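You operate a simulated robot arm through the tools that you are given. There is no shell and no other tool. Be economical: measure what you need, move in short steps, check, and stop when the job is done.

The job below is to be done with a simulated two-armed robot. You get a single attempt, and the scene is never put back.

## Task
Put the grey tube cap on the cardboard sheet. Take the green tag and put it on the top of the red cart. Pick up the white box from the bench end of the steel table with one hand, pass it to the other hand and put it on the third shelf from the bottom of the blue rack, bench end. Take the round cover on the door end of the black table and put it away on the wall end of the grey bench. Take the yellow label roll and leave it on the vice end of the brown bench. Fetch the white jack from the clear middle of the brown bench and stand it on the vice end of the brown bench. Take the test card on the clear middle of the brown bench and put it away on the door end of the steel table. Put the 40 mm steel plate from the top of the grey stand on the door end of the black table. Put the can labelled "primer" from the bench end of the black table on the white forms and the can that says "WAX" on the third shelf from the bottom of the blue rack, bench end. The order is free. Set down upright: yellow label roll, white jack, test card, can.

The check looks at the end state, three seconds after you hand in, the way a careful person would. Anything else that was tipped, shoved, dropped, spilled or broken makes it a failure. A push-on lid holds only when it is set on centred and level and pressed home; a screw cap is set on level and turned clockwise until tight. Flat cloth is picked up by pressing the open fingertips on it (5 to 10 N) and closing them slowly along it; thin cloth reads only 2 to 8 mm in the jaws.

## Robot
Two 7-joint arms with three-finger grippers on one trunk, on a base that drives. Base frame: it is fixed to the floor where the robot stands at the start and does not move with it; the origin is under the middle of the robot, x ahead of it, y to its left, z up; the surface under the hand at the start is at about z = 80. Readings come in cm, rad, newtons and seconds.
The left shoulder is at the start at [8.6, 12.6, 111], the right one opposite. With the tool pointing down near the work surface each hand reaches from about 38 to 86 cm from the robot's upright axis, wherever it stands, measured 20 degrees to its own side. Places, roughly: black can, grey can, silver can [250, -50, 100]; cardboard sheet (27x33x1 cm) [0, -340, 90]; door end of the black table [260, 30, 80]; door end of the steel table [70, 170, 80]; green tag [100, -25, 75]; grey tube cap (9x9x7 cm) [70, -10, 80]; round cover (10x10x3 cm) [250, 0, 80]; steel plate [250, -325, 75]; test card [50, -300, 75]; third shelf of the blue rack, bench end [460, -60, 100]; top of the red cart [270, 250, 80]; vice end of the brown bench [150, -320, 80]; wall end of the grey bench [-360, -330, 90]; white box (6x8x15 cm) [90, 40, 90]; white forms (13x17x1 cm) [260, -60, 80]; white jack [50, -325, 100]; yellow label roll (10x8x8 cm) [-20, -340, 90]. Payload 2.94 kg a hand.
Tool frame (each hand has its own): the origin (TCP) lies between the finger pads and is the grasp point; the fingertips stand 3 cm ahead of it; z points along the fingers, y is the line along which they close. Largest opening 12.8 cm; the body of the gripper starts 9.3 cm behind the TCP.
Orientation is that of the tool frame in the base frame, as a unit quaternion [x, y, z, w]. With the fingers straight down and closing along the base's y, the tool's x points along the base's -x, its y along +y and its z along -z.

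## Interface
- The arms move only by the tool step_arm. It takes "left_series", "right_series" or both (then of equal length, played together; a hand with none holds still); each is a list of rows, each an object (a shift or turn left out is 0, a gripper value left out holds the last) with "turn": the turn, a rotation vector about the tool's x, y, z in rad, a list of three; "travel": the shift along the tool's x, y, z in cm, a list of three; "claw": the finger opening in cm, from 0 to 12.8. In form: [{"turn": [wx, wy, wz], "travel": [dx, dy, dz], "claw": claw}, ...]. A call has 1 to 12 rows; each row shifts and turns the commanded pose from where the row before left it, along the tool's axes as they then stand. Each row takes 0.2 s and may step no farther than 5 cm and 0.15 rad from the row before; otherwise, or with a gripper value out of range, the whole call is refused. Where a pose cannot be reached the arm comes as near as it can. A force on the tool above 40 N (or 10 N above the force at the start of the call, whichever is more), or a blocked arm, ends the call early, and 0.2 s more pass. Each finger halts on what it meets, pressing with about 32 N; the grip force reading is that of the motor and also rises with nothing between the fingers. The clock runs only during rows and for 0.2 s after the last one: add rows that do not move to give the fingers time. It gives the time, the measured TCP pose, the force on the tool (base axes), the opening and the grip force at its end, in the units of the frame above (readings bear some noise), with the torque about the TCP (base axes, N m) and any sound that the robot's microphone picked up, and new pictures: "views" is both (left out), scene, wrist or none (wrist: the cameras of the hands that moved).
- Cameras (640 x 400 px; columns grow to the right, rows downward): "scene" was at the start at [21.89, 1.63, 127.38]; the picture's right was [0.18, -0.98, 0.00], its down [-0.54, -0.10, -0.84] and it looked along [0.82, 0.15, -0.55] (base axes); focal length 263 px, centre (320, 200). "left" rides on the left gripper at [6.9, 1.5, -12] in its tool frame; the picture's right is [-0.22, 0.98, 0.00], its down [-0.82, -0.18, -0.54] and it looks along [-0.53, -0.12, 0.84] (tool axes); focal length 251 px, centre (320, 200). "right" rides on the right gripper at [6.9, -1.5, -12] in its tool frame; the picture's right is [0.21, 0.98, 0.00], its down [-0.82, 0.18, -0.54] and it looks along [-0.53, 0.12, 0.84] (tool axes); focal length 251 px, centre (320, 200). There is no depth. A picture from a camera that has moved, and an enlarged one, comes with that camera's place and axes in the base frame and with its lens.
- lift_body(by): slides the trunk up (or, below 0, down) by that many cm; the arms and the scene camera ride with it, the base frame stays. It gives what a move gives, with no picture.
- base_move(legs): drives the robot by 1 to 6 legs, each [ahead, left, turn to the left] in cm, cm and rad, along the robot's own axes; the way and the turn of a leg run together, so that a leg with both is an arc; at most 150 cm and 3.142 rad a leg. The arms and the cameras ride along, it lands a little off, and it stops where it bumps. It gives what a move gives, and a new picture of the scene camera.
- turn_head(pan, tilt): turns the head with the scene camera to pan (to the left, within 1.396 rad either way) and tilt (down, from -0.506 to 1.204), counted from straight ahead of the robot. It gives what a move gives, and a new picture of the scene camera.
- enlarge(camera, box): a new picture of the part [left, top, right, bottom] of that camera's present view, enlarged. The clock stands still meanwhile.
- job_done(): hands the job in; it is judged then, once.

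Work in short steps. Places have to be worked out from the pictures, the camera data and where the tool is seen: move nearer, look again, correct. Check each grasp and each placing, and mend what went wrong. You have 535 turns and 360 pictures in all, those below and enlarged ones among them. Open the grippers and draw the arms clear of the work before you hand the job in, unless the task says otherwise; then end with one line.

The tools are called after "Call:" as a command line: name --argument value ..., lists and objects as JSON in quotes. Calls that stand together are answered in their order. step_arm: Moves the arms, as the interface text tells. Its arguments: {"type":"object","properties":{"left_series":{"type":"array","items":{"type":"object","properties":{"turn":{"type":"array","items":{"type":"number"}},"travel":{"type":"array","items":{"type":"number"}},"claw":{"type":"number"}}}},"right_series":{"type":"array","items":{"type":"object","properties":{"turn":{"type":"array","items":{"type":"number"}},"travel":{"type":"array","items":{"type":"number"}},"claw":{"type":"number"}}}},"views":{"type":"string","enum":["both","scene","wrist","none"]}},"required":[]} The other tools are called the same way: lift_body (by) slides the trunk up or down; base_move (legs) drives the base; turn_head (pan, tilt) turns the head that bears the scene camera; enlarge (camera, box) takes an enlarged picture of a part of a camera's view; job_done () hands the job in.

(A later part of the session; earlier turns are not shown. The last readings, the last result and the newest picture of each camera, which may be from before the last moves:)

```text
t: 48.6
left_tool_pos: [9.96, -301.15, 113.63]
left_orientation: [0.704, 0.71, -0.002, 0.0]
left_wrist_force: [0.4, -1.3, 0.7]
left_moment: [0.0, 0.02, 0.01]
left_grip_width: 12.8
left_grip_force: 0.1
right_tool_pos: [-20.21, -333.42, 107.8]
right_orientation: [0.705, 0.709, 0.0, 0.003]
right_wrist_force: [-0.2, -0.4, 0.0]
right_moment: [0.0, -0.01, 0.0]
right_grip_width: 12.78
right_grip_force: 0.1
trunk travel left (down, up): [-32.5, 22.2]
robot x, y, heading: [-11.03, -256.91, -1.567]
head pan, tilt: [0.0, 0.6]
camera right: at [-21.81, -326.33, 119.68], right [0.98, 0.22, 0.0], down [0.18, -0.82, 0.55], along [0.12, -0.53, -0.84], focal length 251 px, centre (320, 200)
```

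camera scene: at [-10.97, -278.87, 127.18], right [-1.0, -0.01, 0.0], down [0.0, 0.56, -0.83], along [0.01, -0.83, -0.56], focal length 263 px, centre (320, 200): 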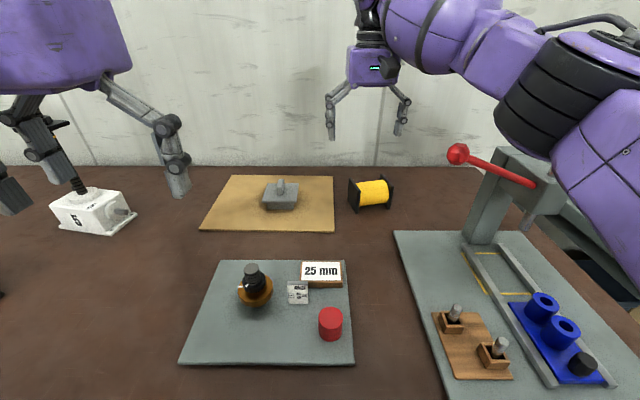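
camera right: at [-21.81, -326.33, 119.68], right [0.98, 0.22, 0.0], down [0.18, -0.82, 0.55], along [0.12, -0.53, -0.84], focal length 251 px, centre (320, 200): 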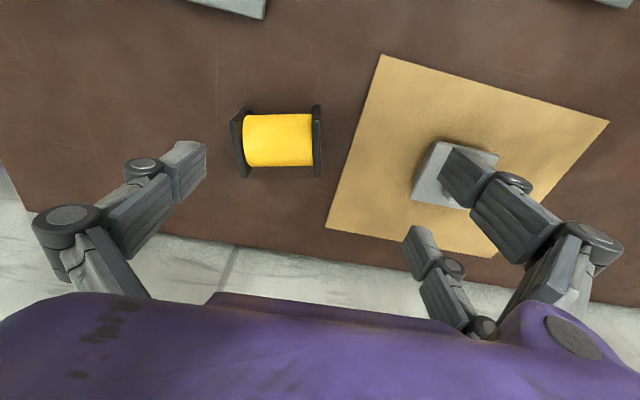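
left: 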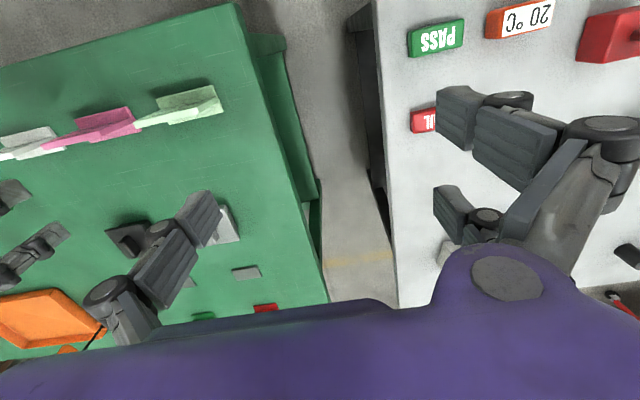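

Roll centre ≈ (-24.5, -338.8), its axis yawed about 0.26 rad from x. I turn the hand to match and lower to just above it.

Call:
step_arm --right_series '[{"travel": [-2.7, -2.1, 0]}, {"travel": [-2.7, -2.2, 2]}, {"turn": [0, 0, -0.13], "travel": [0, 0, 3]}, {"turn": [0, 0, -0.13], "travel": [0, 0, 3]}, {"travel": [0, 0, 2]}, {}]'

```text
t: 50.0
left_tool_pos: [9.89, -301.0, 113.72]
left_orientation: [0.704, 0.71, 0.0, 0.0]
left_wrist_force: [-0.7, -1.0, 0.3]
left_moment: [0.04, 0.0, 0.01]
left_grip_width: 12.8
left_grip_force: 0.0
right_tool_pos: [-24.29, -336.69, 98.88]
right_orientation: [0.607, 0.795, -0.001, 0.003]
right_wrist_force: [0.5, 0.1, 0.4]
right_moment: [0.0, 0.04, -0.02]
right_grip_width: 12.82
right_grip_force: 0.1
right hand out of reach, approached as far as the arm can: row 2, 4
trunk travel left (down, up): [-32.5, 22.2]
robot x, y, heading: [-11.12, -256.84, -1.563]
head pan, tilt: [0.0, 0.6]
camera scene: at [-10.91, -278.86, 127.19], right [-1.0, -0.01, 0.0], down [0.0, 0.56, -0.83], along [0.0, -0.83, -0.56], focal length 263 px, centre (320, 200)
camera right: at [-27.74, -330.28, 110.79], right [0.89, 0.46, 0.0], down [0.39, -0.74, 0.55], along [0.25, -0.48, -0.84], focal length 251 px, centre (320, 200)
```

scene: 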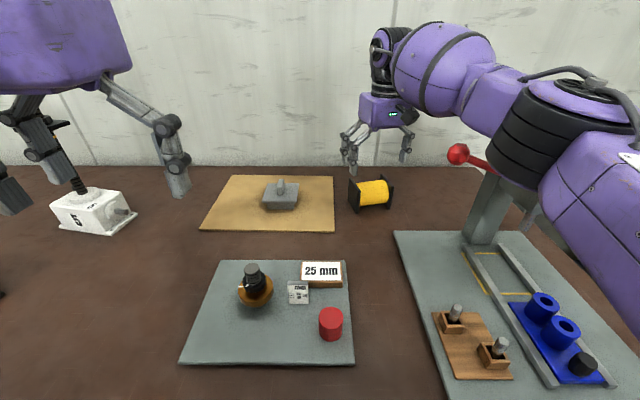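
right: 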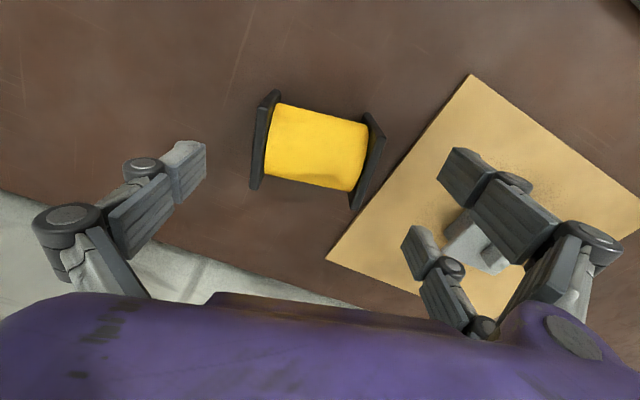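

Refined roll centre (-24.1, -338.1), yaw ≈0.32. I correct slightly and go down.

Call:
step_arm --right_series '[{"turn": [0, 0, -0.05], "travel": [-1.4, -0.1, 0]}, {"travel": [0, 0, 2.5]}, {"travel": [0, 0, 2.5]}, {"travel": [0, 0, 2.5]}, {"travel": [0, 0, 1.5]}, {}]'

```text
t: 51.4
left_tool_pos: [9.89, -301.01, 113.69]
left_orientation: [0.704, 0.71, -0.001, 0.001]
left_wrist_force: [0.6, 0.5, 0.1]
left_moment: [-0.03, -0.03, 0.01]
left_grip_width: 12.8
left_grip_force: 0.0
right_tool_pos: [-25.61, -336.31, 92.11]
right_orientation: [0.588, 0.809, -0.001, 0.004]
right_wrist_force: [-0.4, 0.0, -0.2]
right_moment: [0.01, -0.02, 0.03]
right_grip_width: 12.79
right_grip_force: 0.0
right hand out of reach, approached as far as the arm can: row 1, 2
trunk travel left (down, up): [-32.5, 22.2]
robot x, y, heading: [-11.27, -257.17, -1.56]
head pan, tilt: [0.0, 0.6]
camera scene: at [-10.95, -278.85, 127.19], right [-1.0, -0.01, 0.0], down [0.0, 0.56, -0.83], along [0.0, -0.83, -0.56], focal length 263 px, centre (320, 200)
camera right: at [-29.17, -330.09, 103.99], right [0.86, 0.51, 0.0], down [0.42, -0.72, 0.55], along [0.28, -0.47, -0.84], focal length 251 px, centre (320, 200)
```

scene: 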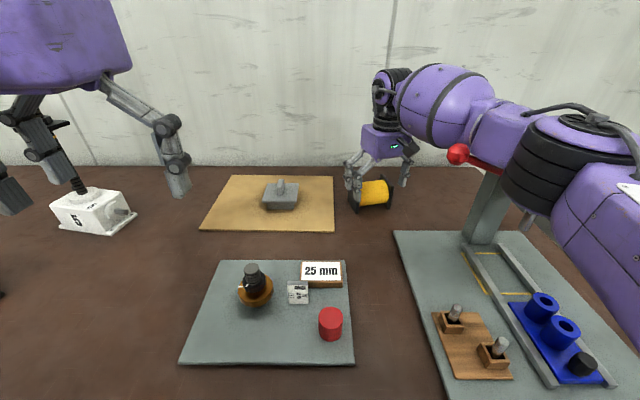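
right: 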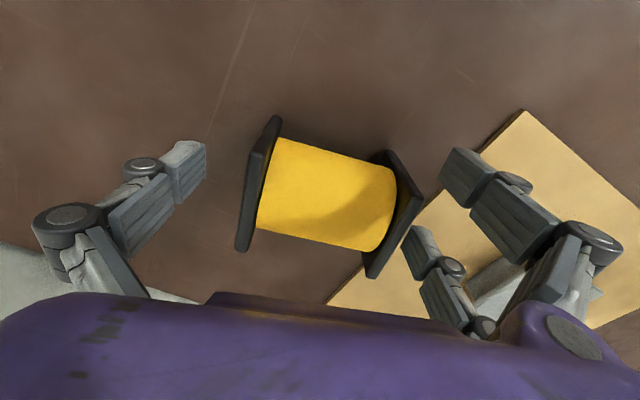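

The arm is at its limit ~2 cm short. I tilt the hand slightly (in the flange plane) to gain reach and recentre.

Call:
step_arm --right_series '[{"turn": [0, -0.1, 0]}, {"turn": [0, -0.1, 0]}, {"travel": [-1.2, 0.4, 0]}, {"travel": [-0.8, 0.4, 0.5]}, {}]' --views "wrist"

```text
t: 52.6
left_tool_pos: [9.88, -301.05, 113.69]
left_orientation: [0.704, 0.71, -0.001, 0.001]
left_wrist_force: [0.8, 0.0, -0.3]
left_moment: [0.04, 0.01, 0.01]
left_grip_width: 12.79
left_grip_force: 0.0
right_tool_pos: [-24.18, -338.26, 91.94]
right_orientation: [0.585, 0.804, -0.06, 0.084]
right_wrist_force: [0.7, -0.2, 0.3]
right_moment: [0.01, 0.01, -0.04]
right_grip_width: 12.78
right_grip_force: 0.0
trunk travel left (down, up): [-32.5, 22.2]
robot x, y, heading: [-11.14, -257.23, -1.567]
head pan, tilt: [0.0, 0.6]
camera right: at [-28.42, -329.78, 102.23], right [0.86, 0.5, -0.04], down [0.38, -0.6, 0.7], along [0.32, -0.62, -0.71], focal length 251 px, centre (320, 200)
```

right: 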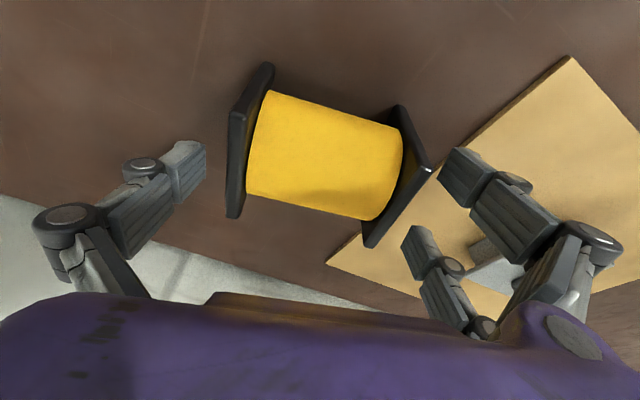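

Now on target; I go down 2.3 cm and close on the flanges.

Call:
step_arm --right_series '[{"travel": [0.2, 0, 1.2]}, {"travel": [0.2, 0, 1.2]}, {"claw": 11}, {"claw": 9.5}, {"claw": 8.5}, {}, {}]' --views "wrist"

```text
t: 54.2
left_tool_pos: [9.92, -301.04, 113.72]
left_orientation: [0.705, 0.71, -0.001, 0.001]
left_wrist_force: [-0.8, -0.2, -0.4]
left_moment: [-0.01, -0.01, -0.01]
left_grip_width: 12.79
left_grip_force: 0.0
right_tool_pos: [-24.09, -338.31, 89.68]
right_orientation: [0.585, 0.805, -0.06, 0.085]
right_wrist_force: [0.2, -1.0, 1.9]
right_moment: [0.16, -0.23, -0.12]
right_grip_width: 10.24
right_grip_force: 32.0
trunk travel left (down, up): [-32.5, 22.2]
robot x, y, heading: [-11.07, -256.69, -1.563]
head pan, tilt: [0.0, 0.6]
camera right: at [-28.39, -329.88, 99.86], right [0.86, 0.5, -0.04], down [0.38, -0.6, 0.7], along [0.33, -0.62, -0.71], focal length 251 px, centre (320, 200)
```

right: 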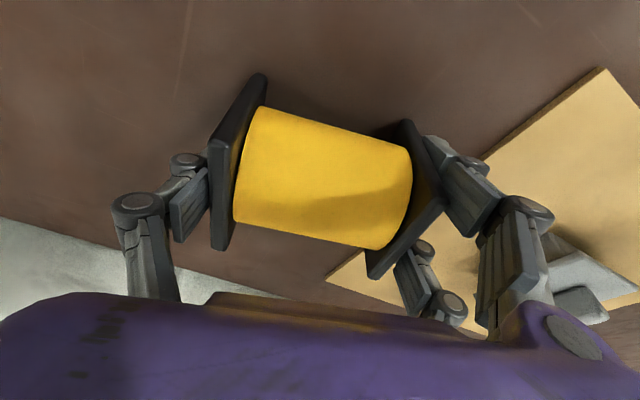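

Gripped at 10.24 cm. I lift and pull back, undoing the tilt.

Call:
step_arm --right_series '[{"travel": [0, 0, -2]}, {"travel": [0, 0, -4]}, {"travel": [0, 0, -4]}, {"travel": [3, 0, -3], "turn": [0, 0.1, 0]}, {"travel": [4, 0, -2], "turn": [0, 0.1, 0]}, {"travel": [4.5, 0, 0]}, {"travel": [4.5, 0, 0], "turn": [0, 0, 0.1]}, {"travel": [4.5, 0, 0], "turn": [0, 0, 0.1]}, {"travel": [4.5, 0, 0], "turn": [0, 0, 0.1]}, {}]'

```text
t: 56.0
left_tool_pos: [9.82, -301.14, 113.75]
left_orientation: [0.704, 0.71, -0.001, 0.0]
left_wrist_force: [-0.8, 0.5, 1.2]
left_moment: [-0.1, -0.01, -0.01]
left_grip_width: 12.8
left_grip_force: 0.3
right_tool_pos: [-30.41, -318.51, 103.15]
right_orientation: [0.659, 0.752, -0.007, 0.016]
right_wrist_force: [2.6, -25.2, -4.5]
right_moment: [2.25, 0.27, -0.08]
right_grip_width: 10.03
right_grip_force: 31.9
trunk travel left (down, up): [-32.5, 22.2]
robot x, y, heading: [-11.13, -256.78, -1.566]
head pan, tilt: [0.0, 0.6]
stopped in row 8 (right hand): the force on the tool passed its limit at 114 N (the readings are from after the stop); the commanded pose is now the measured one
camera scene: at [-10.93, -279.05, 127.15], right [-1.0, -0.01, 0.0], down [0.0, 0.57, -0.82], along [0.01, -0.82, -0.57], focal length 263 px, centre (320, 200)
camera right: at [-32.94, -311.33, 114.84], right [0.94, 0.34, 0.0], down [0.28, -0.77, 0.57], along [0.2, -0.53, -0.82], focal length 251 px, centre (320, 200)
```

scene: 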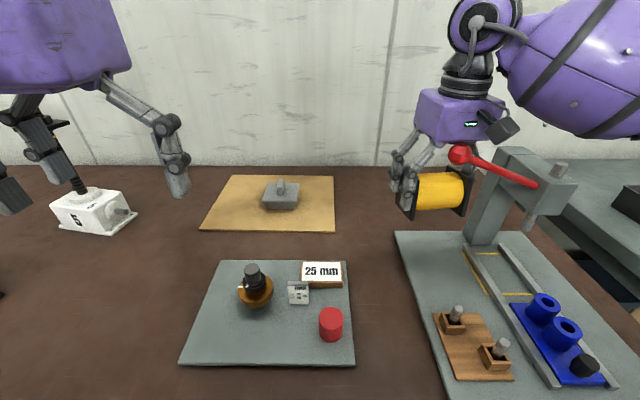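
right: 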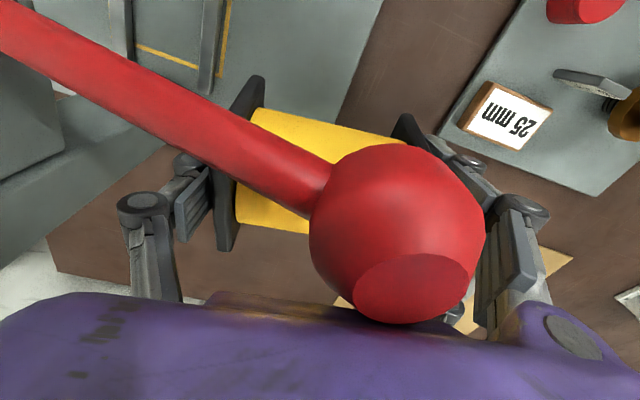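

The hand met the red lever knob of a press behind it. I back off forward and go sideways toward +x, away from it.

Call:
step_arm --right_series '[{"travel": [-2.5, 0, 0]}, {"travel": [-2, 0.5, 0]}, {"travel": [0, 4, 0]}, {"travel": [0, 4.5, 0]}, {"travel": [0, 4.5, 0]}, {"travel": [0, 4.5, 0]}, {}]'

```text
t: 57.6
left_tool_pos: [9.76, -301.04, 113.66]
left_orientation: [0.704, 0.71, -0.001, 0.001]
left_wrist_force: [-0.7, 0.0, 0.2]
left_moment: [0.06, -0.02, 0.02]
left_grip_width: 12.76
left_grip_force: 0.1
right_tool_pos: [-12.12, -320.21, 103.62]
right_orientation: [0.658, 0.753, -0.005, 0.015]
right_wrist_force: [-0.3, -0.6, -2.2]
right_moment: [-0.01, -0.05, -0.01]
right_grip_width: 9.99
right_grip_force: 32.4
trunk travel left (down, up): [-32.5, 22.2]
robot x, y, heading: [-10.88, -256.83, -1.565]
head pan, tilt: [0.0, 0.6]
camera scene: at [-11.05, -278.89, 127.18], right [-1.0, -0.01, 0.0], down [0.0, 0.57, -0.82], along [0.01, -0.82, -0.57], focal length 263 px, centre (320, 200)
camera right: at [-14.67, -313.13, 115.41], right [0.94, 0.34, 0.0], down [0.28, -0.78, 0.57], along [0.2, -0.53, -0.82], focal length 251 px, centre (320, 200)
```

scene: 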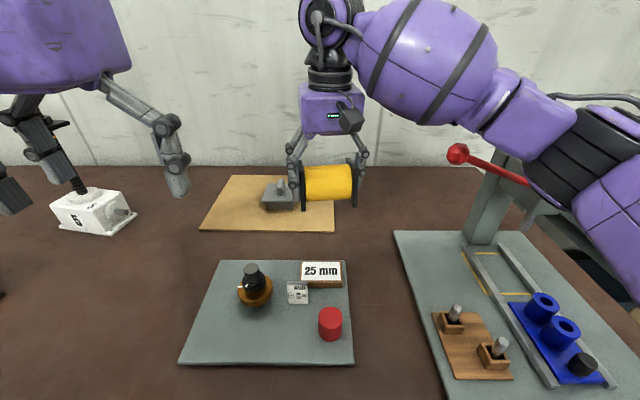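
right: 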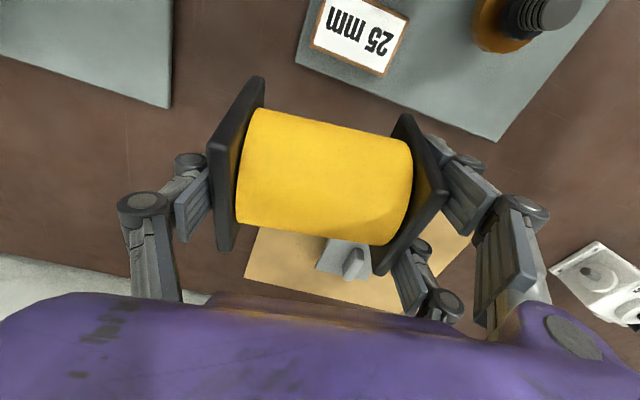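

Roll is safely held, press unmoved. I raise/retract the roll and shift the robot left toward the jack at about (47, -332).

Call:
step_arm --right_series '[{"travel": [0, 0, -4.5]}, {"travel": [0, 0, -3]}, {"travel": [4.5, 0, 0]}, {"travel": [4.5, 0, 0]}, {"travel": [4.5, 0, 0]}, {}]' --views "none"

Call:
base_move --legs '[[0, 40, 0]]'

Call:
enlarge --camera "scene" --box '[120, 80, 320, 240]'

```text
t: 59.0
left_tool_pos: [9.99, -301.1, 113.65]
left_orientation: [0.704, 0.71, -0.001, -0.001]
left_wrist_force: [0.2, 0.0, -0.6]
left_moment: [0.03, -0.02, 0.0]
left_grip_width: 12.81
left_grip_force: 0.0
right_tool_pos: [-13.95, -306.53, 110.72]
right_orientation: [0.658, 0.752, -0.006, 0.014]
right_wrist_force: [-0.7, -0.7, -2.4]
right_moment: [0.02, 0.0, -0.04]
right_grip_width: 9.98
right_grip_force: 32.4
trunk travel left (down, up): [-32.5, 22.2]
robot x, y, heading: [-11.07, -256.85, -1.565]
head pan, tilt: [0.0, 0.6]
```

```text
t: 63.0
left_tool_pos: [49.71, -300.82, 113.82]
left_orientation: [0.704, 0.71, 0.0, 0.001]
left_wrist_force: [-0.2, -0.6, -0.3]
left_moment: [0.01, 0.01, 0.01]
left_grip_width: 12.82
left_grip_force: 0.1
right_tool_pos: [25.77, -306.22, 110.74]
right_orientation: [0.659, 0.752, -0.005, 0.015]
right_wrist_force: [0.0, 0.8, -3.1]
right_moment: [-0.01, -0.03, -0.01]
right_grip_width: 9.95
right_grip_force: 32.1
trunk travel left (down, up): [-32.5, 22.2]
robot x, y, heading: [28.71, -257.05, -1.565]
head pan, tilt: [0.0, 0.6]
camera scene: at [28.86, -278.63, 127.18], right [-1.0, -0.01, 0.0], down [0.0, 0.57, -0.82], along [0.0, -0.82, -0.57], focal length 263 px, centre (320, 200)
```

scene: 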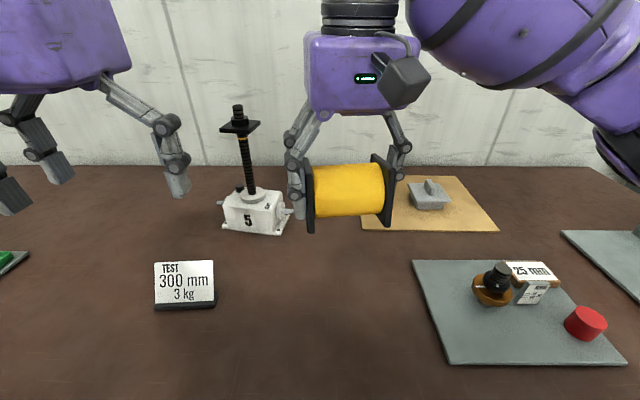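

```text
2.50 times, centred on (220, 160) of scene
camera zoom: at [28.86, -278.63, 127.18], right [-1.0, -0.01, 0.0], down [0.0, 0.57, -0.82], along [0.0, -0.82, -0.57], focal length 657 px, centre (570, 300)
```

zoom: 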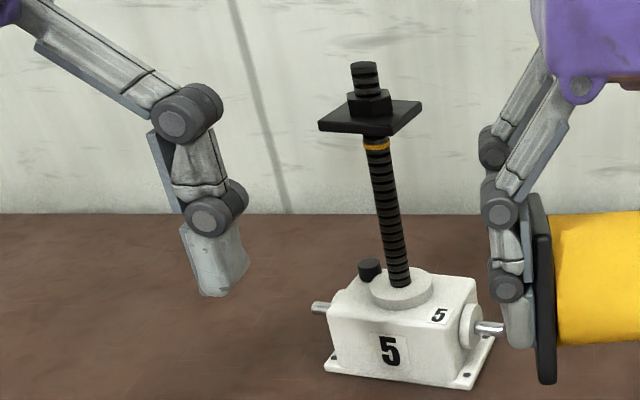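

The jack is a screw jack with its bare stem between z≈94 and 108 at about (45, -330). I'll grip the stem with a forward-tilted left hand; first I tilt the hand in place.

Call:
step_arm --left_series '[{"turn": [0, -0.15, 0], "claw": 7}, {"turn": [0, -0.15, 0]}, {"turn": [0, -0.15, 0]}, {"turn": [0, -0.15, 0]}, {"turn": [0, -0.15, 0]}, {"turn": [0, -0.15, 0]}, {"turn": [0, -0.15, 0]}, {}]'

```text
t: 64.8
left_tool_pos: [49.75, -300.97, 113.78]
left_orientation: [0.668, 0.672, -0.226, 0.227]
left_wrist_force: [-0.3, 0.6, -0.2]
left_moment: [-0.01, 0.01, 0.03]
left_grip_width: 6.97
left_grip_force: 0.0
left hand out of reach, approached as far as the arm can: row 5, 6, 7
right_tool_pos: [25.89, -306.29, 110.76]
right_orientation: [0.66, 0.752, -0.006, 0.015]
right_wrist_force: [-0.5, 1.2, -3.1]
right_moment: [0.0, 0.0, 0.03]
right_grip_width: 9.97
right_grip_force: 32.0
trunk travel left (down, up): [-32.5, 22.2]
robot x, y, heading: [28.33, -256.59, -1.565]
head pan, tilt: [0.0, 0.6]
camera scene: at [28.85, -278.61, 127.18], right [-1.0, -0.01, 0.0], down [0.0, 0.56, -0.83], along [0.0, -0.83, -0.56], focal length 263 px, centre (320, 200)
camera left: at [51.23, -287.99, 119.0], right [0.98, -0.16, 0.13], down [-0.18, -0.33, 0.93], along [-0.11, -0.93, -0.35], focal length 251 px, centre (320, 200)
```

scene: 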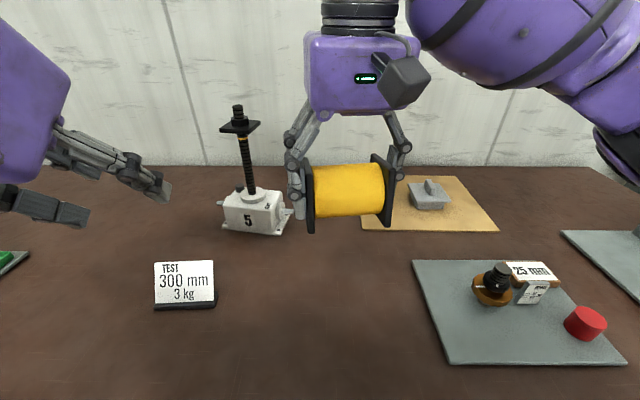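
left: 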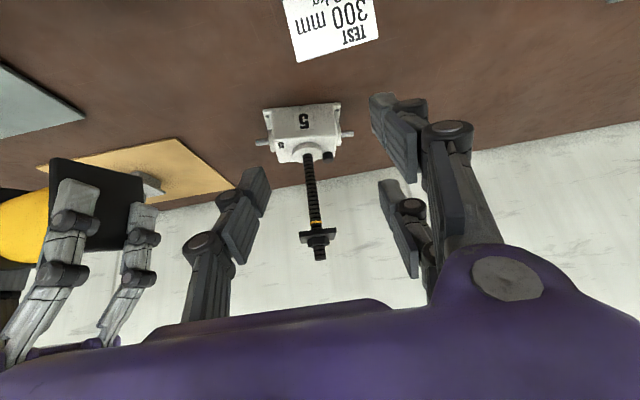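

The tilt is limited near the body; moving forward should allow it. I approach to in front of the stem at z≈101.

Call:
step_arm --left_series '[{"travel": [0.5, -0.95, 4.2]}, {"travel": [0.5, -0.95, 4.2]}, {"travel": [0.5, -0.95, 4.2]}, {"travel": [0.5, -0.95, 4.2]}, {"travel": [0.5, -0.9, 4.2]}, {}]'

```text
t: 66.2
left_tool_pos: [46.06, -312.09, 96.44]
left_orientation: [0.668, 0.672, -0.226, 0.226]
left_wrist_force: [0.6, 0.3, 0.3]
left_moment: [0.02, -0.02, -0.02]
left_grip_width: 7.0
left_grip_force: 0.0
left hand out of reach, approached as far as the arm can: row 1, 2
right_tool_pos: [25.88, -306.22, 110.8]
right_orientation: [0.658, 0.753, -0.006, 0.015]
right_wrist_force: [-0.1, -0.6, -2.7]
right_moment: [0.0, 0.01, 0.01]
right_grip_width: 9.95
right_grip_force: 32.1
trunk travel left (down, up): [-32.5, 22.2]
robot x, y, heading: [28.41, -256.44, -1.565]
head pan, tilt: [0.0, 0.6]
camera scene: at [28.85, -278.57, 127.19], right [-1.0, -0.01, 0.0], down [0.0, 0.56, -0.83], along [0.0, -0.83, -0.56], focal length 263 px, centre (320, 200)
camera left: at [47.67, -299.28, 101.78], right [0.98, -0.16, 0.13], down [-0.18, -0.33, 0.93], along [-0.11, -0.93, -0.35], focal length 251 px, centre (320, 200)
```

scene: 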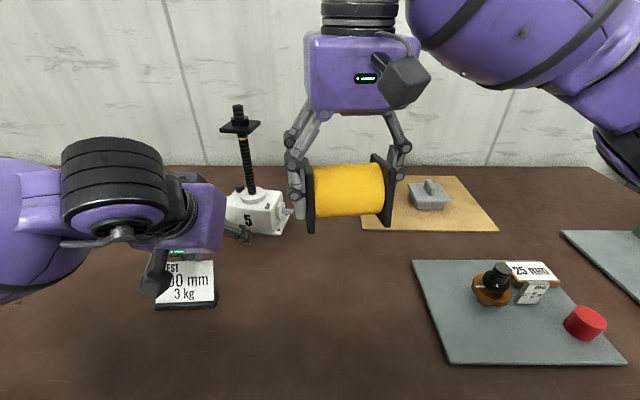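
left: 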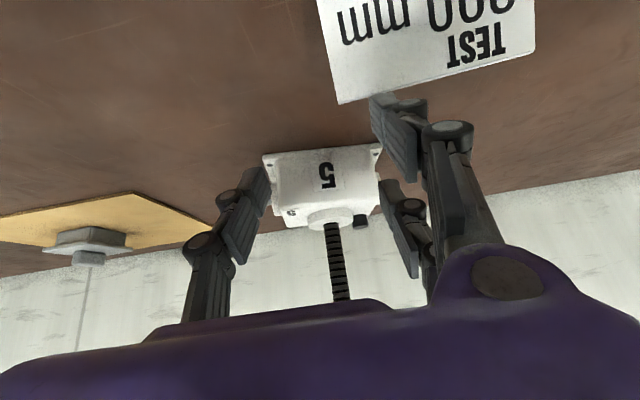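

The tilt stays at 0.65 rad. I raise 6 cm and add tilt now that the arm is further out.

Call:
step_arm --left_series '[{"travel": [-1.9, 0, -2.4]}, {"travel": [-1.9, 0, -2.4]}, {"turn": [0, -0.12, 0]}, {"turn": [0, -0.12, 0]}, {"turn": [0, -0.12, 0]}, {}]'

```text
t: 67.6
left_tool_pos: [45.61, -313.5, 103.11]
left_orientation: [0.635, 0.641, -0.304, 0.306]
left_wrist_force: [-0.6, 0.2, -0.5]
left_moment: [0.02, -0.01, -0.02]
left_grip_width: 7.0
left_grip_force: 0.0
left hand out of reach, approached as far as the arm can: row 4, 5
right_tool_pos: [25.78, -306.15, 110.8]
right_orientation: [0.66, 0.751, -0.006, 0.015]
right_wrist_force: [-0.7, 0.0, -2.0]
right_moment: [-0.02, 0.03, -0.01]
right_grip_width: 9.97
right_grip_force: 32.2
trunk travel left (down, up): [-32.5, 22.2]
robot x, y, heading: [28.9, -257.08, -1.564]
head pan, tilt: [0.0, 0.6]
camera scene: at [28.85, -278.63, 127.18], right [-1.0, -0.01, 0.0], down [0.0, 0.57, -0.82], along [0.0, -0.82, -0.57], focal length 263 px, centre (320, 200)
camera left: at [47.1, -299.68, 105.17], right [0.98, -0.13, 0.17], down [-0.18, -0.1, 0.98], along [-0.11, -0.99, -0.12], focal length 251 px, centre (320, 200)
```

scene: 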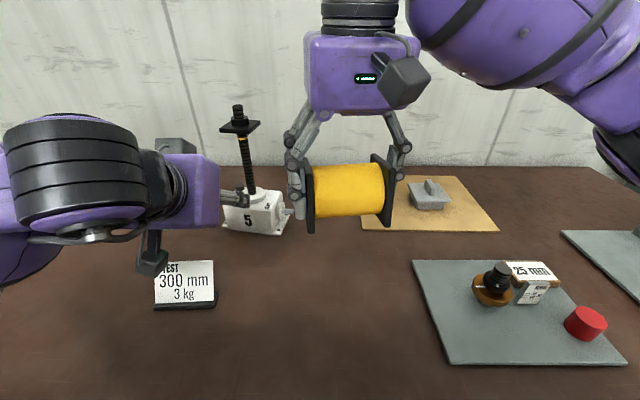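
left: 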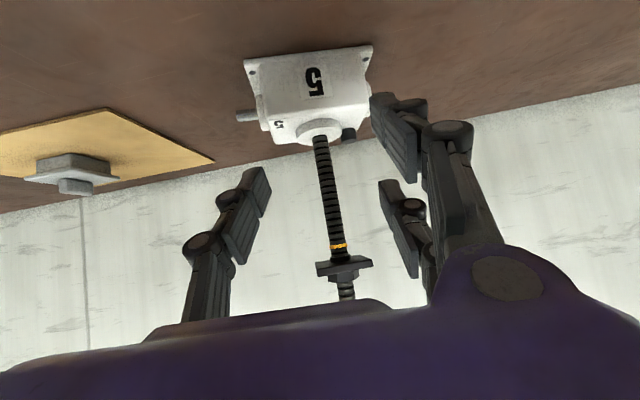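

Stem at (44.5, -330, 100). I advance to straddle it.

Call:
step_arm --left_series '[{"travel": [-1.9, -0.3, 3.7]}, {"travel": [-1.9, -0.3, 3.7]}, {"travel": [-1.9, -0.3, 3.7]}, {}]'

```text
t: 68.6
left_tool_pos: [44.79, -325.66, 100.59]
left_orientation: [0.635, 0.64, -0.304, 0.306]
left_wrist_force: [-0.9, 0.1, 0.4]
left_moment: [-0.01, 0.0, 0.03]
left_grip_width: 6.98
left_grip_force: 0.2
right_tool_pos: [25.81, -306.08, 110.84]
right_orientation: [0.659, 0.752, -0.006, 0.015]
right_wrist_force: [1.3, 1.4, -2.6]
right_moment: [-0.04, 0.01, 0.02]
right_grip_width: 9.91
right_grip_force: 31.6
trunk travel left (down, up): [-32.5, 22.2]
robot x, y, heading: [28.69, -256.88, -1.565]
head pan, tilt: [0.0, 0.6]
camera scene: at [28.87, -278.56, 127.19], right [-1.0, -0.01, 0.0], down [0.0, 0.56, -0.83], along [0.0, -0.83, -0.56], focal length 263 px, centre (320, 200)
camera left: at [46.27, -311.89, 102.8], right [0.98, -0.13, 0.17], down [-0.18, -0.1, 0.98], along [-0.11, -0.99, -0.12], focal length 251 px, centre (320, 200)
```

scene: 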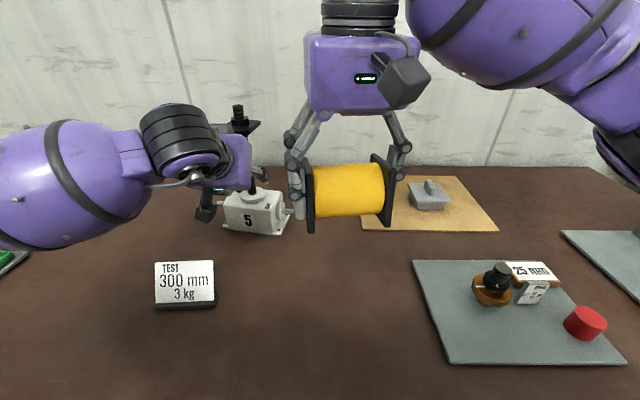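
left: 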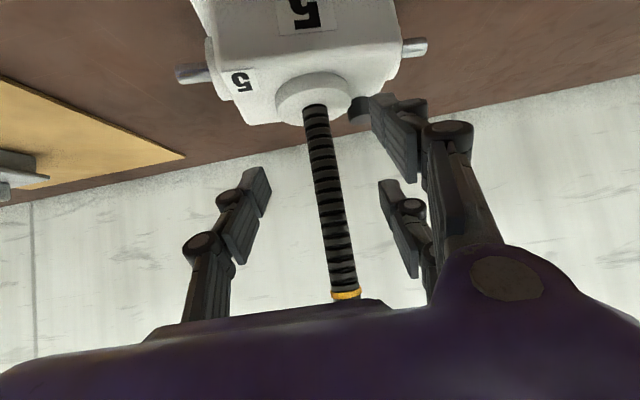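

Stem is about 4.8 cm further. I advance and close.

Call:
step_arm --left_series '[{"travel": [-1.1, 0.1, 2.2]}, {"travel": [-1.1, 0, 2.2]}, {}, {"claw": 4}, {"claw": 2}, {"claw": 1}, {}]'

```text
t: 70.2
left_tool_pos: [44.93, -330.59, 99.5]
left_orientation: [0.636, 0.64, -0.304, 0.306]
left_wrist_force: [2.3, -2.2, 0.1]
left_moment: [0.03, -1.1, 0.13]
left_grip_width: 1.86
left_grip_force: 31.8
right_tool_pos: [25.74, -306.26, 110.76]
right_orientation: [0.659, 0.752, -0.005, 0.014]
right_wrist_force: [0.2, 0.2, -2.2]
right_moment: [-0.01, 0.04, 0.0]
right_grip_width: 9.98
right_grip_force: 32.0
trunk travel left (down, up): [-32.5, 22.2]
robot x, y, heading: [28.29, -256.53, -1.568]
head pan, tilt: [0.0, 0.6]
camera scene: at [28.86, -278.66, 127.17], right [-1.0, -0.01, 0.0], down [0.0, 0.57, -0.82], along [0.0, -0.82, -0.57], focal length 263 px, centre (320, 200)
camera left: at [46.39, -316.75, 101.66], right [0.98, -0.13, 0.17], down [-0.18, -0.1, 0.98], along [-0.11, -0.99, -0.12], focal length 251 px, centre (320, 200)
```

scene: 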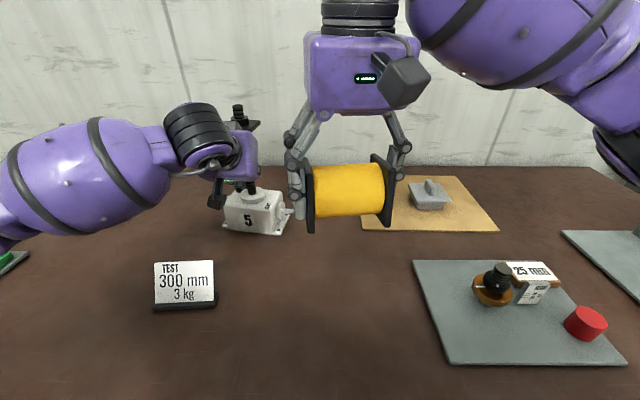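
left: 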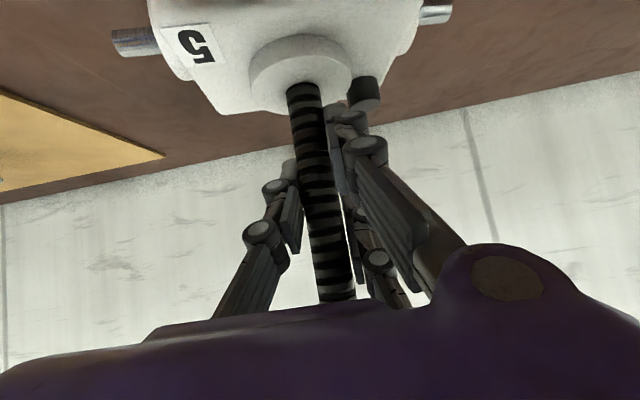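

Gripped (1.86 cm). I lift straight up 6 cm.

Call:
step_arm --left_series '[{"travel": [-0.8, 0, -0.6]}, {"travel": [-1.9, 0, -1.6]}, {"travel": [-1.9, 0, -1.6]}, {}]'

```text
t: 71.2
left_tool_pos: [45.09, -330.42, 104.92]
left_orientation: [0.637, 0.641, -0.301, 0.303]
left_wrist_force: [-0.3, 0.4, -27.3]
left_moment: [-0.22, 0.0, -0.03]
left_grip_width: 1.82
left_grip_force: 31.9
right_tool_pos: [25.81, -306.47, 110.58]
right_orientation: [0.66, 0.751, -0.005, 0.013]
right_wrist_force: [0.0, 0.4, -2.6]
right_moment: [-0.04, -0.01, -0.03]
right_grip_width: 9.98
right_grip_force: 32.1
trunk travel left (down, up): [-32.5, 22.2]
robot x, y, heading: [28.07, -256.88, -1.565]
head pan, tilt: [0.0, 0.6]
camera scene: at [28.89, -278.91, 127.12], right [-1.0, -0.01, 0.0], down [0.0, 0.57, -0.82], along [0.0, -0.82, -0.57], focal length 263 px, centre (320, 200)
camera left: at [46.49, -316.66, 107.19], right [0.98, -0.13, 0.17], down [-0.18, -0.11, 0.98], along [-0.11, -0.99, -0.13], focal length 251 px, centre (320, 200)
```

scene: 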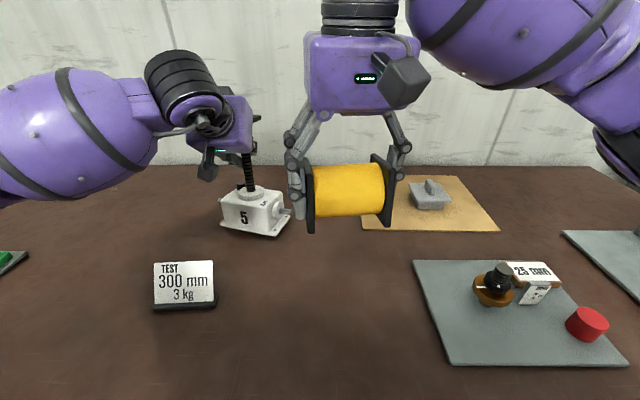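
left: 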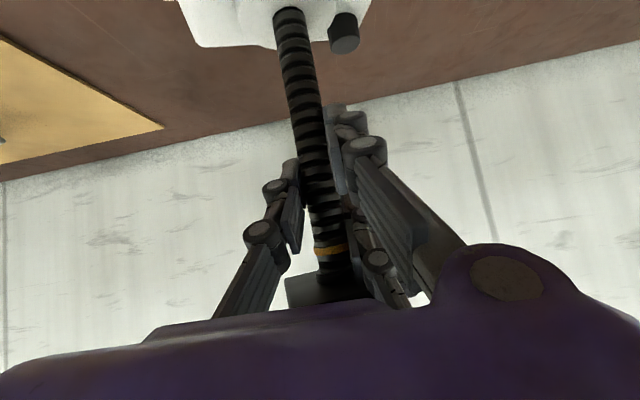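

The stem is slipping through the fingers (27 N load). The top plate will act as a stop; I keep lifting slowly to let the fingers come under it.

Call:
step_arm --left_series '[{"travel": [-0.8, 0, -0.6], "claw": 0.5}, {"travel": [-0.8, 0, -0.6]}, {"travel": [-0.8, 0, -0.6]}, {}]'

```text
t: 72.2
left_tool_pos: [45.09, -330.63, 108.13]
left_orientation: [0.637, 0.642, -0.301, 0.303]
left_wrist_force: [1.0, 0.0, -27.1]
left_moment: [-0.2, -0.08, -0.05]
left_grip_width: 1.84
left_grip_force: 32.1
right_tool_pos: [25.88, -306.54, 110.75]
right_orientation: [0.659, 0.752, -0.005, 0.014]
right_wrist_force: [0.3, 0.1, -1.8]
right_moment: [0.03, 0.02, 0.0]
right_grip_width: 9.95
right_grip_force: 32.2
trunk travel left (down, up): [-32.5, 22.2]
robot x, y, heading: [28.86, -256.63, -1.568]
head pan, tilt: [0.0, 0.6]
camera scene: at [28.91, -278.93, 127.12], right [-1.0, -0.01, 0.0], down [0.0, 0.57, -0.82], along [0.0, -0.82, -0.57], focal length 263 px, centre (320, 200)
camera left: at [46.5, -316.91, 110.35], right [0.98, -0.13, 0.17], down [-0.18, -0.1, 0.98], along [-0.11, -0.99, -0.12], focal length 251 px, centre (320, 200)
```

scene: 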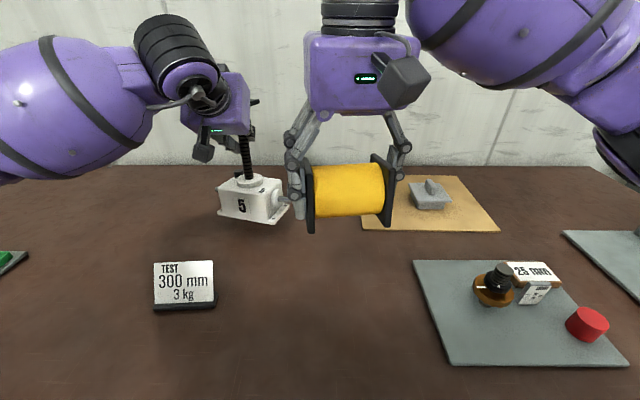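
left: 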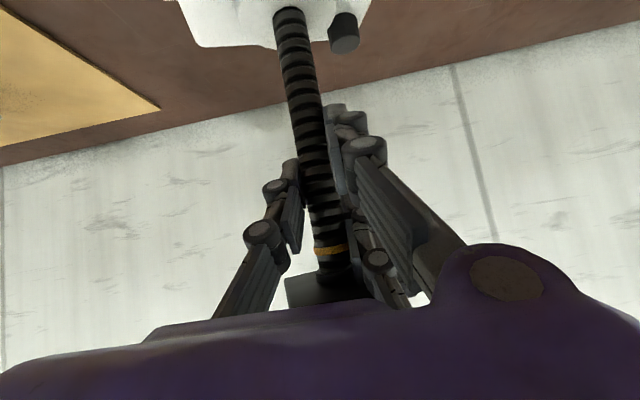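

The jack now hangs firmly, held under its plate. I lift it further and look toward the vice end.

Call:
step_arm --left_series '[{"travel": [-2.4, 0, -1.8]}, {"travel": [-2.4, 0, -1.8]}, {}]' --views "none"

Call:
turn_head --pan 0.8 --tilt 0.45

```text
t: 73.0
left_tool_pos: [44.87, -331.0, 113.96]
left_orientation: [0.637, 0.642, -0.301, 0.303]
left_wrist_force: [0.0, -0.8, -27.4]
left_moment: [-0.18, -0.03, 0.0]
left_grip_width: 1.84
left_grip_force: 31.9
right_tool_pos: [25.93, -306.49, 110.66]
right_orientation: [0.66, 0.752, -0.005, 0.013]
right_wrist_force: [-0.6, 0.4, -3.2]
right_moment: [0.02, 0.02, 0.0]
right_grip_width: 9.97
right_grip_force: 32.3
trunk travel left (down, up): [-32.5, 22.2]
robot x, y, heading: [28.39, -256.43, -1.568]
head pan, tilt: [0.0, 0.6]
```

```text
t: 74.2
left_tool_pos: [44.94, -330.93, 113.98]
left_orientation: [0.637, 0.641, -0.302, 0.304]
left_wrist_force: [-0.1, 0.0, -27.2]
left_moment: [-0.19, -0.06, 0.04]
left_grip_width: 1.84
left_grip_force: 32.0
right_tool_pos: [25.9, -306.46, 110.69]
right_orientation: [0.658, 0.753, -0.004, 0.014]
right_wrist_force: [-0.4, -0.2, -2.6]
right_moment: [0.02, 0.02, -0.01]
right_grip_width: 9.96
right_grip_force: 32.3
trunk travel left (down, up): [-32.5, 22.2]
robot x, y, heading: [28.35, -256.76, -1.561]
head pan, tilt: [0.799, 0.45]
camera scene: at [35.48, -276.46, 128.48], right [-0.69, -0.72, 0.0], down [-0.31, 0.3, -0.9], along [0.65, -0.62, -0.44], focal length 263 px, centre (320, 200)
```

scene: 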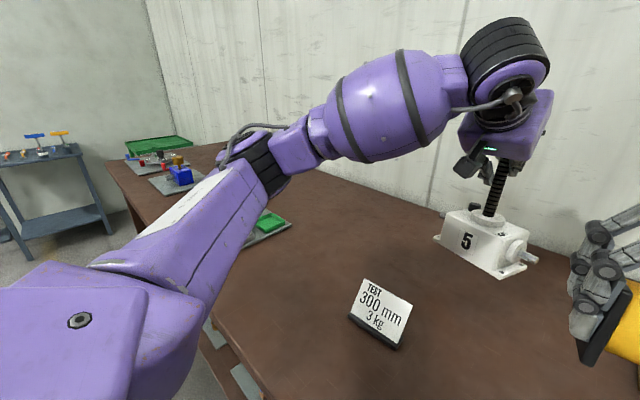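

The way along the bench looks clear. I drive 55 cm left and look again.

Call:
base_move --legs '[[0, 55, -0.008]]'

Call:
turn_head --pan 0.35 --tilt 0.6

```text
t: 79.5
left_tool_pos: [101.07, -330.49, 113.95]
left_orientation: [0.635, 0.643, -0.301, 0.305]
left_wrist_force: [0.3, -0.2, -28.3]
left_moment: [-0.19, -0.06, -0.04]
left_grip_width: 1.81
left_grip_force: 32.2
right_tool_pos: [81.79, -305.96, 110.58]
right_orientation: [0.657, 0.754, -0.005, 0.013]
right_wrist_force: [0.0, 0.3, -3.2]
right_moment: [0.03, 0.02, 0.01]
right_grip_width: 9.98
right_grip_force: 32.1
trunk travel left (down, up): [-32.5, 22.2]
robot x, y, heading: [84.39, -256.55, -1.556]
head pan, tilt: [0.799, 0.45]
camera scene: at [91.4, -275.99, 128.48], right [-0.69, -0.72, 0.0], down [-0.32, 0.3, -0.9], along [0.65, -0.62, -0.44], focal length 263 px, centre (320, 200)
```

scene: 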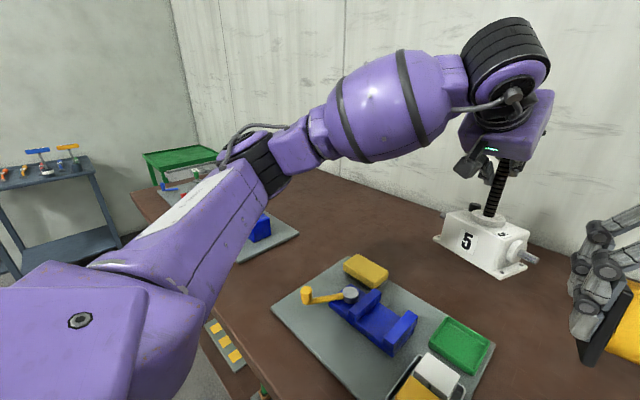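

```text
t: 80.5
left_tool_pos: [101.03, -330.43, 113.81]
left_orientation: [0.636, 0.644, -0.298, 0.304]
left_wrist_force: [-0.1, 0.6, -28.3]
left_moment: [-0.2, -0.06, 0.02]
left_grip_width: 1.84
left_grip_force: 32.1
right_tool_pos: [81.87, -306.04, 110.8]
right_orientation: [0.658, 0.753, -0.005, 0.013]
right_wrist_force: [-0.3, 0.0, -1.9]
right_moment: [-0.01, 0.0, 0.01]
right_grip_width: 9.94
right_grip_force: 31.5
trunk travel left (down, up): [-32.5, 22.2]
robot x, y, heading: [84.64, -256.45, -1.558]
head pan, tilt: [0.351, 0.6]
camera scene: at [87.87, -277.9, 127.13], right [-0.94, -0.35, 0.0], down [-0.2, 0.53, -0.82], along [0.29, -0.77, -0.57], focal length 263 px, centre (320, 200)
```

scene: 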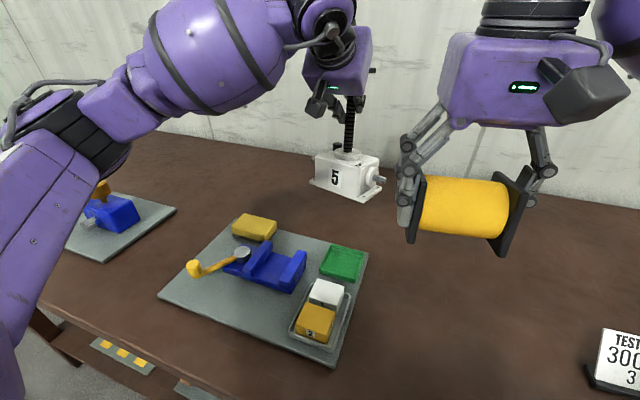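

A vice tray is at x≈108 and another at x≈158, with free bench behind them near the wall. I drive another 42 cm left.

Call:
base_move --legs '[[0, 42, -0.012]]'

```text
t: 84.6
left_tool_pos: [140.96, -330.67, 113.86]
left_orientation: [0.643, 0.637, -0.302, 0.3]
left_wrist_force: [0.6, -0.3, -27.5]
left_moment: [-0.14, -0.05, 0.0]
left_grip_width: 1.85
left_grip_force: 31.9
right_tool_pos: [122.22, -306.02, 110.69]
right_orientation: [0.665, 0.747, -0.004, 0.013]
right_wrist_force: [0.0, 0.0, -2.3]
right_moment: [0.02, -0.03, 0.01]
right_grip_width: 9.99
right_grip_force: 32.1
trunk travel left (down, up): [-32.5, 22.2]
robot x, y, heading: [125.53, -256.27, -1.583]
head pan, tilt: [0.351, 0.6]
camera scene: at [128.71, -277.95, 127.13], right [-0.94, -0.34, 0.0], down [-0.19, 0.53, -0.82], along [0.28, -0.78, -0.57], focal length 263 px, centre (320, 200)
```

scene: 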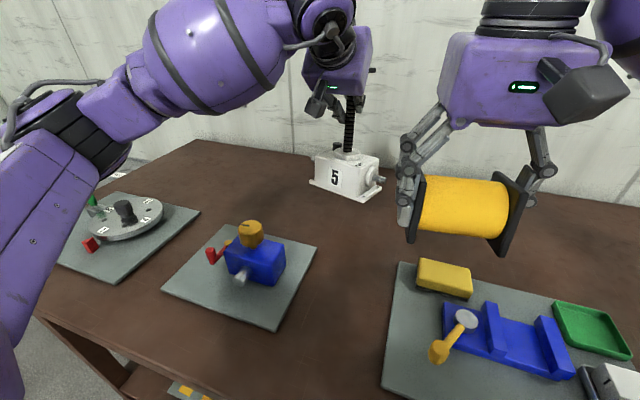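

I'm above free bench at (141, -331). I lower the jack there.

Call:
step_arm --left_series '[{"travel": [1.55, 0, 1.26]}, {"travel": [1.55, 0, 1.26]}, {"travel": [1.55, 0, 1.26]}, {"travel": [0.78, 0, 0.63]}, {}]' --views "scene"

```text
t: 85.8
left_tool_pos: [140.96, -330.48, 106.69]
left_orientation: [0.644, 0.637, -0.3, 0.299]
left_wrist_force: [0.1, 0.5, -28.5]
left_moment: [-0.18, 0.02, -0.03]
left_grip_width: 1.86
left_grip_force: 32.2
right_tool_pos: [122.29, -305.94, 110.68]
right_orientation: [0.664, 0.748, -0.005, 0.013]
right_wrist_force: [0.5, -0.7, -2.3]
right_moment: [0.03, 0.0, 0.01]
right_grip_width: 10.0
right_grip_force: 32.4
trunk travel left (down, up): [-32.5, 22.2]
robot x, y, heading: [125.52, -256.71, -1.577]
head pan, tilt: [0.351, 0.6]
camera scene: at [128.71, -277.95, 127.13], right [-0.94, -0.34, 0.0], down [-0.19, 0.53, -0.82], along [0.28, -0.78, -0.57], focal length 263 px, centre (320, 200)
```

scene: 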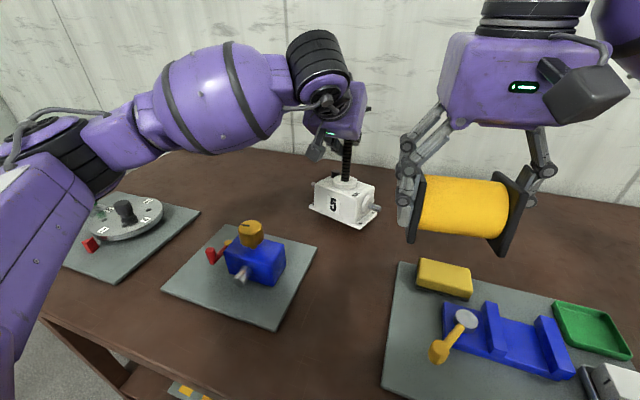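

Call:
step_arm --left_series '[{"travel": [0.5, 0, 0.4]}, {"travel": [0.4, 0, 0.32]}, {"travel": [0.4, 0, 0.32]}, {}]' --views "none"

Call:
step_arm --left_series '[{"travel": [0.3, 0, 0.24]}, {"travel": [0.3, 0, 0.24]}, {}]' --views "wrist"

```text
t: 86.8
left_tool_pos: [140.8, -330.44, 104.89]
left_orientation: [0.644, 0.636, -0.301, 0.3]
left_wrist_force: [0.6, -0.4, -27.6]
left_moment: [-0.17, 0.01, 0.02]
left_grip_width: 1.8
left_grip_force: 32.4
right_tool_pos: [122.16, -305.98, 110.67]
right_orientation: [0.664, 0.748, -0.005, 0.014]
right_wrist_force: [0.8, -0.4, -2.3]
right_moment: [-0.01, -0.01, 0.0]
right_grip_width: 9.99
right_grip_force: 31.9
trunk travel left (down, up): [-32.5, 22.2]
robot x, y, heading: [125.49, -256.13, -1.579]
head pan, tilt: [0.351, 0.6]
```

```text
t: 87.6
left_tool_pos: [140.88, -330.42, 104.78]
left_orientation: [0.642, 0.636, -0.304, 0.302]
left_wrist_force: [-0.1, 2.9, -8.1]
left_moment: [-0.66, -1.08, 0.08]
left_grip_width: 1.83
left_grip_force: 31.5
right_tool_pos: [122.16, -305.75, 110.75]
right_orientation: [0.664, 0.747, -0.006, 0.015]
right_wrist_force: [0.1, 0.5, -2.5]
right_moment: [-0.04, 0.01, 0.01]
right_grip_width: 9.97
right_grip_force: 32.6
trunk travel left (down, up): [-32.5, 22.2]
robot x, y, heading: [125.96, -256.34, -1.578]
head pan, tilt: [0.351, 0.6]
camera left: at [142.52, -316.69, 106.92], right [0.98, -0.14, 0.17], down [-0.18, -0.1, 0.98], along [-0.12, -0.98, -0.12], focal length 251 px, centre (320, 200)
```

left: 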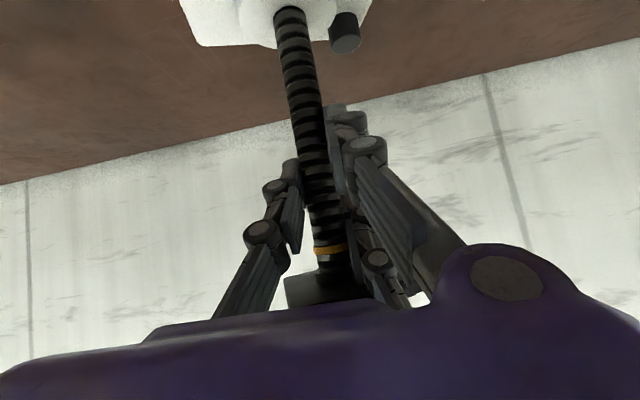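

Contact with the bench. I settle slightly, open, and retreat straight back.

Call:
step_arm --left_series '[{"travel": [0.4, 0, 0.32]}, {"travel": [0.3, 0, 0.24]}, {}]' --views "none"

Call:
step_arm --left_series '[{"claw": 2.5}, {"claw": 5}, {"claw": 7}, {}]' --views "wrist"

```text
t: 88.4
left_tool_pos: [140.44, -330.21, 104.37]
left_orientation: [0.641, 0.634, -0.308, 0.304]
left_wrist_force: [-13.2, 9.5, 24.0]
left_moment: [-1.06, -0.62, -0.08]
left_grip_width: 1.91
left_grip_force: 31.6
right_tool_pos: [121.94, -305.33, 110.9]
right_orientation: [0.664, 0.748, -0.006, 0.017]
right_wrist_force: [-0.6, 0.3, -3.0]
right_moment: [-0.01, -0.01, 0.02]
right_grip_width: 9.94
right_grip_force: 32.0
trunk travel left (down, up): [-32.5, 22.2]
robot x, y, heading: [125.4, -256.3, -1.582]
head pan, tilt: [0.351, 0.6]
```

```text
t: 89.4
left_tool_pos: [140.96, -330.35, 103.69]
left_orientation: [0.643, 0.636, -0.303, 0.301]
left_wrist_force: [0.2, -0.4, -0.2]
left_moment: [-0.01, -0.01, 0.0]
left_grip_width: 7.02
left_grip_force: 0.1
right_tool_pos: [122.26, -305.71, 110.9]
right_orientation: [0.664, 0.747, -0.006, 0.014]
right_wrist_force: [0.7, 0.3, -2.1]
right_moment: [0.02, -0.01, -0.01]
right_grip_width: 9.96
right_grip_force: 32.6
trunk travel left (down, up): [-32.5, 22.2]
robot x, y, heading: [125.82, -256.29, -1.578]
head pan, tilt: [0.351, 0.6]
camera left: at [142.55, -316.65, 105.89], right [0.98, -0.14, 0.17], down [-0.18, -0.1, 0.98], along [-0.12, -0.98, -0.13], focal length 251 px, centre (320, 200)
```

left: 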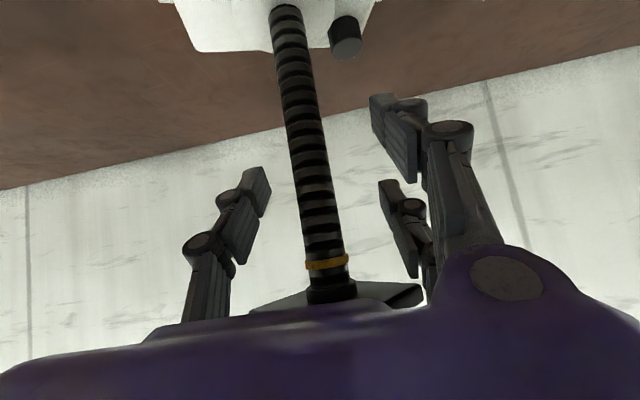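

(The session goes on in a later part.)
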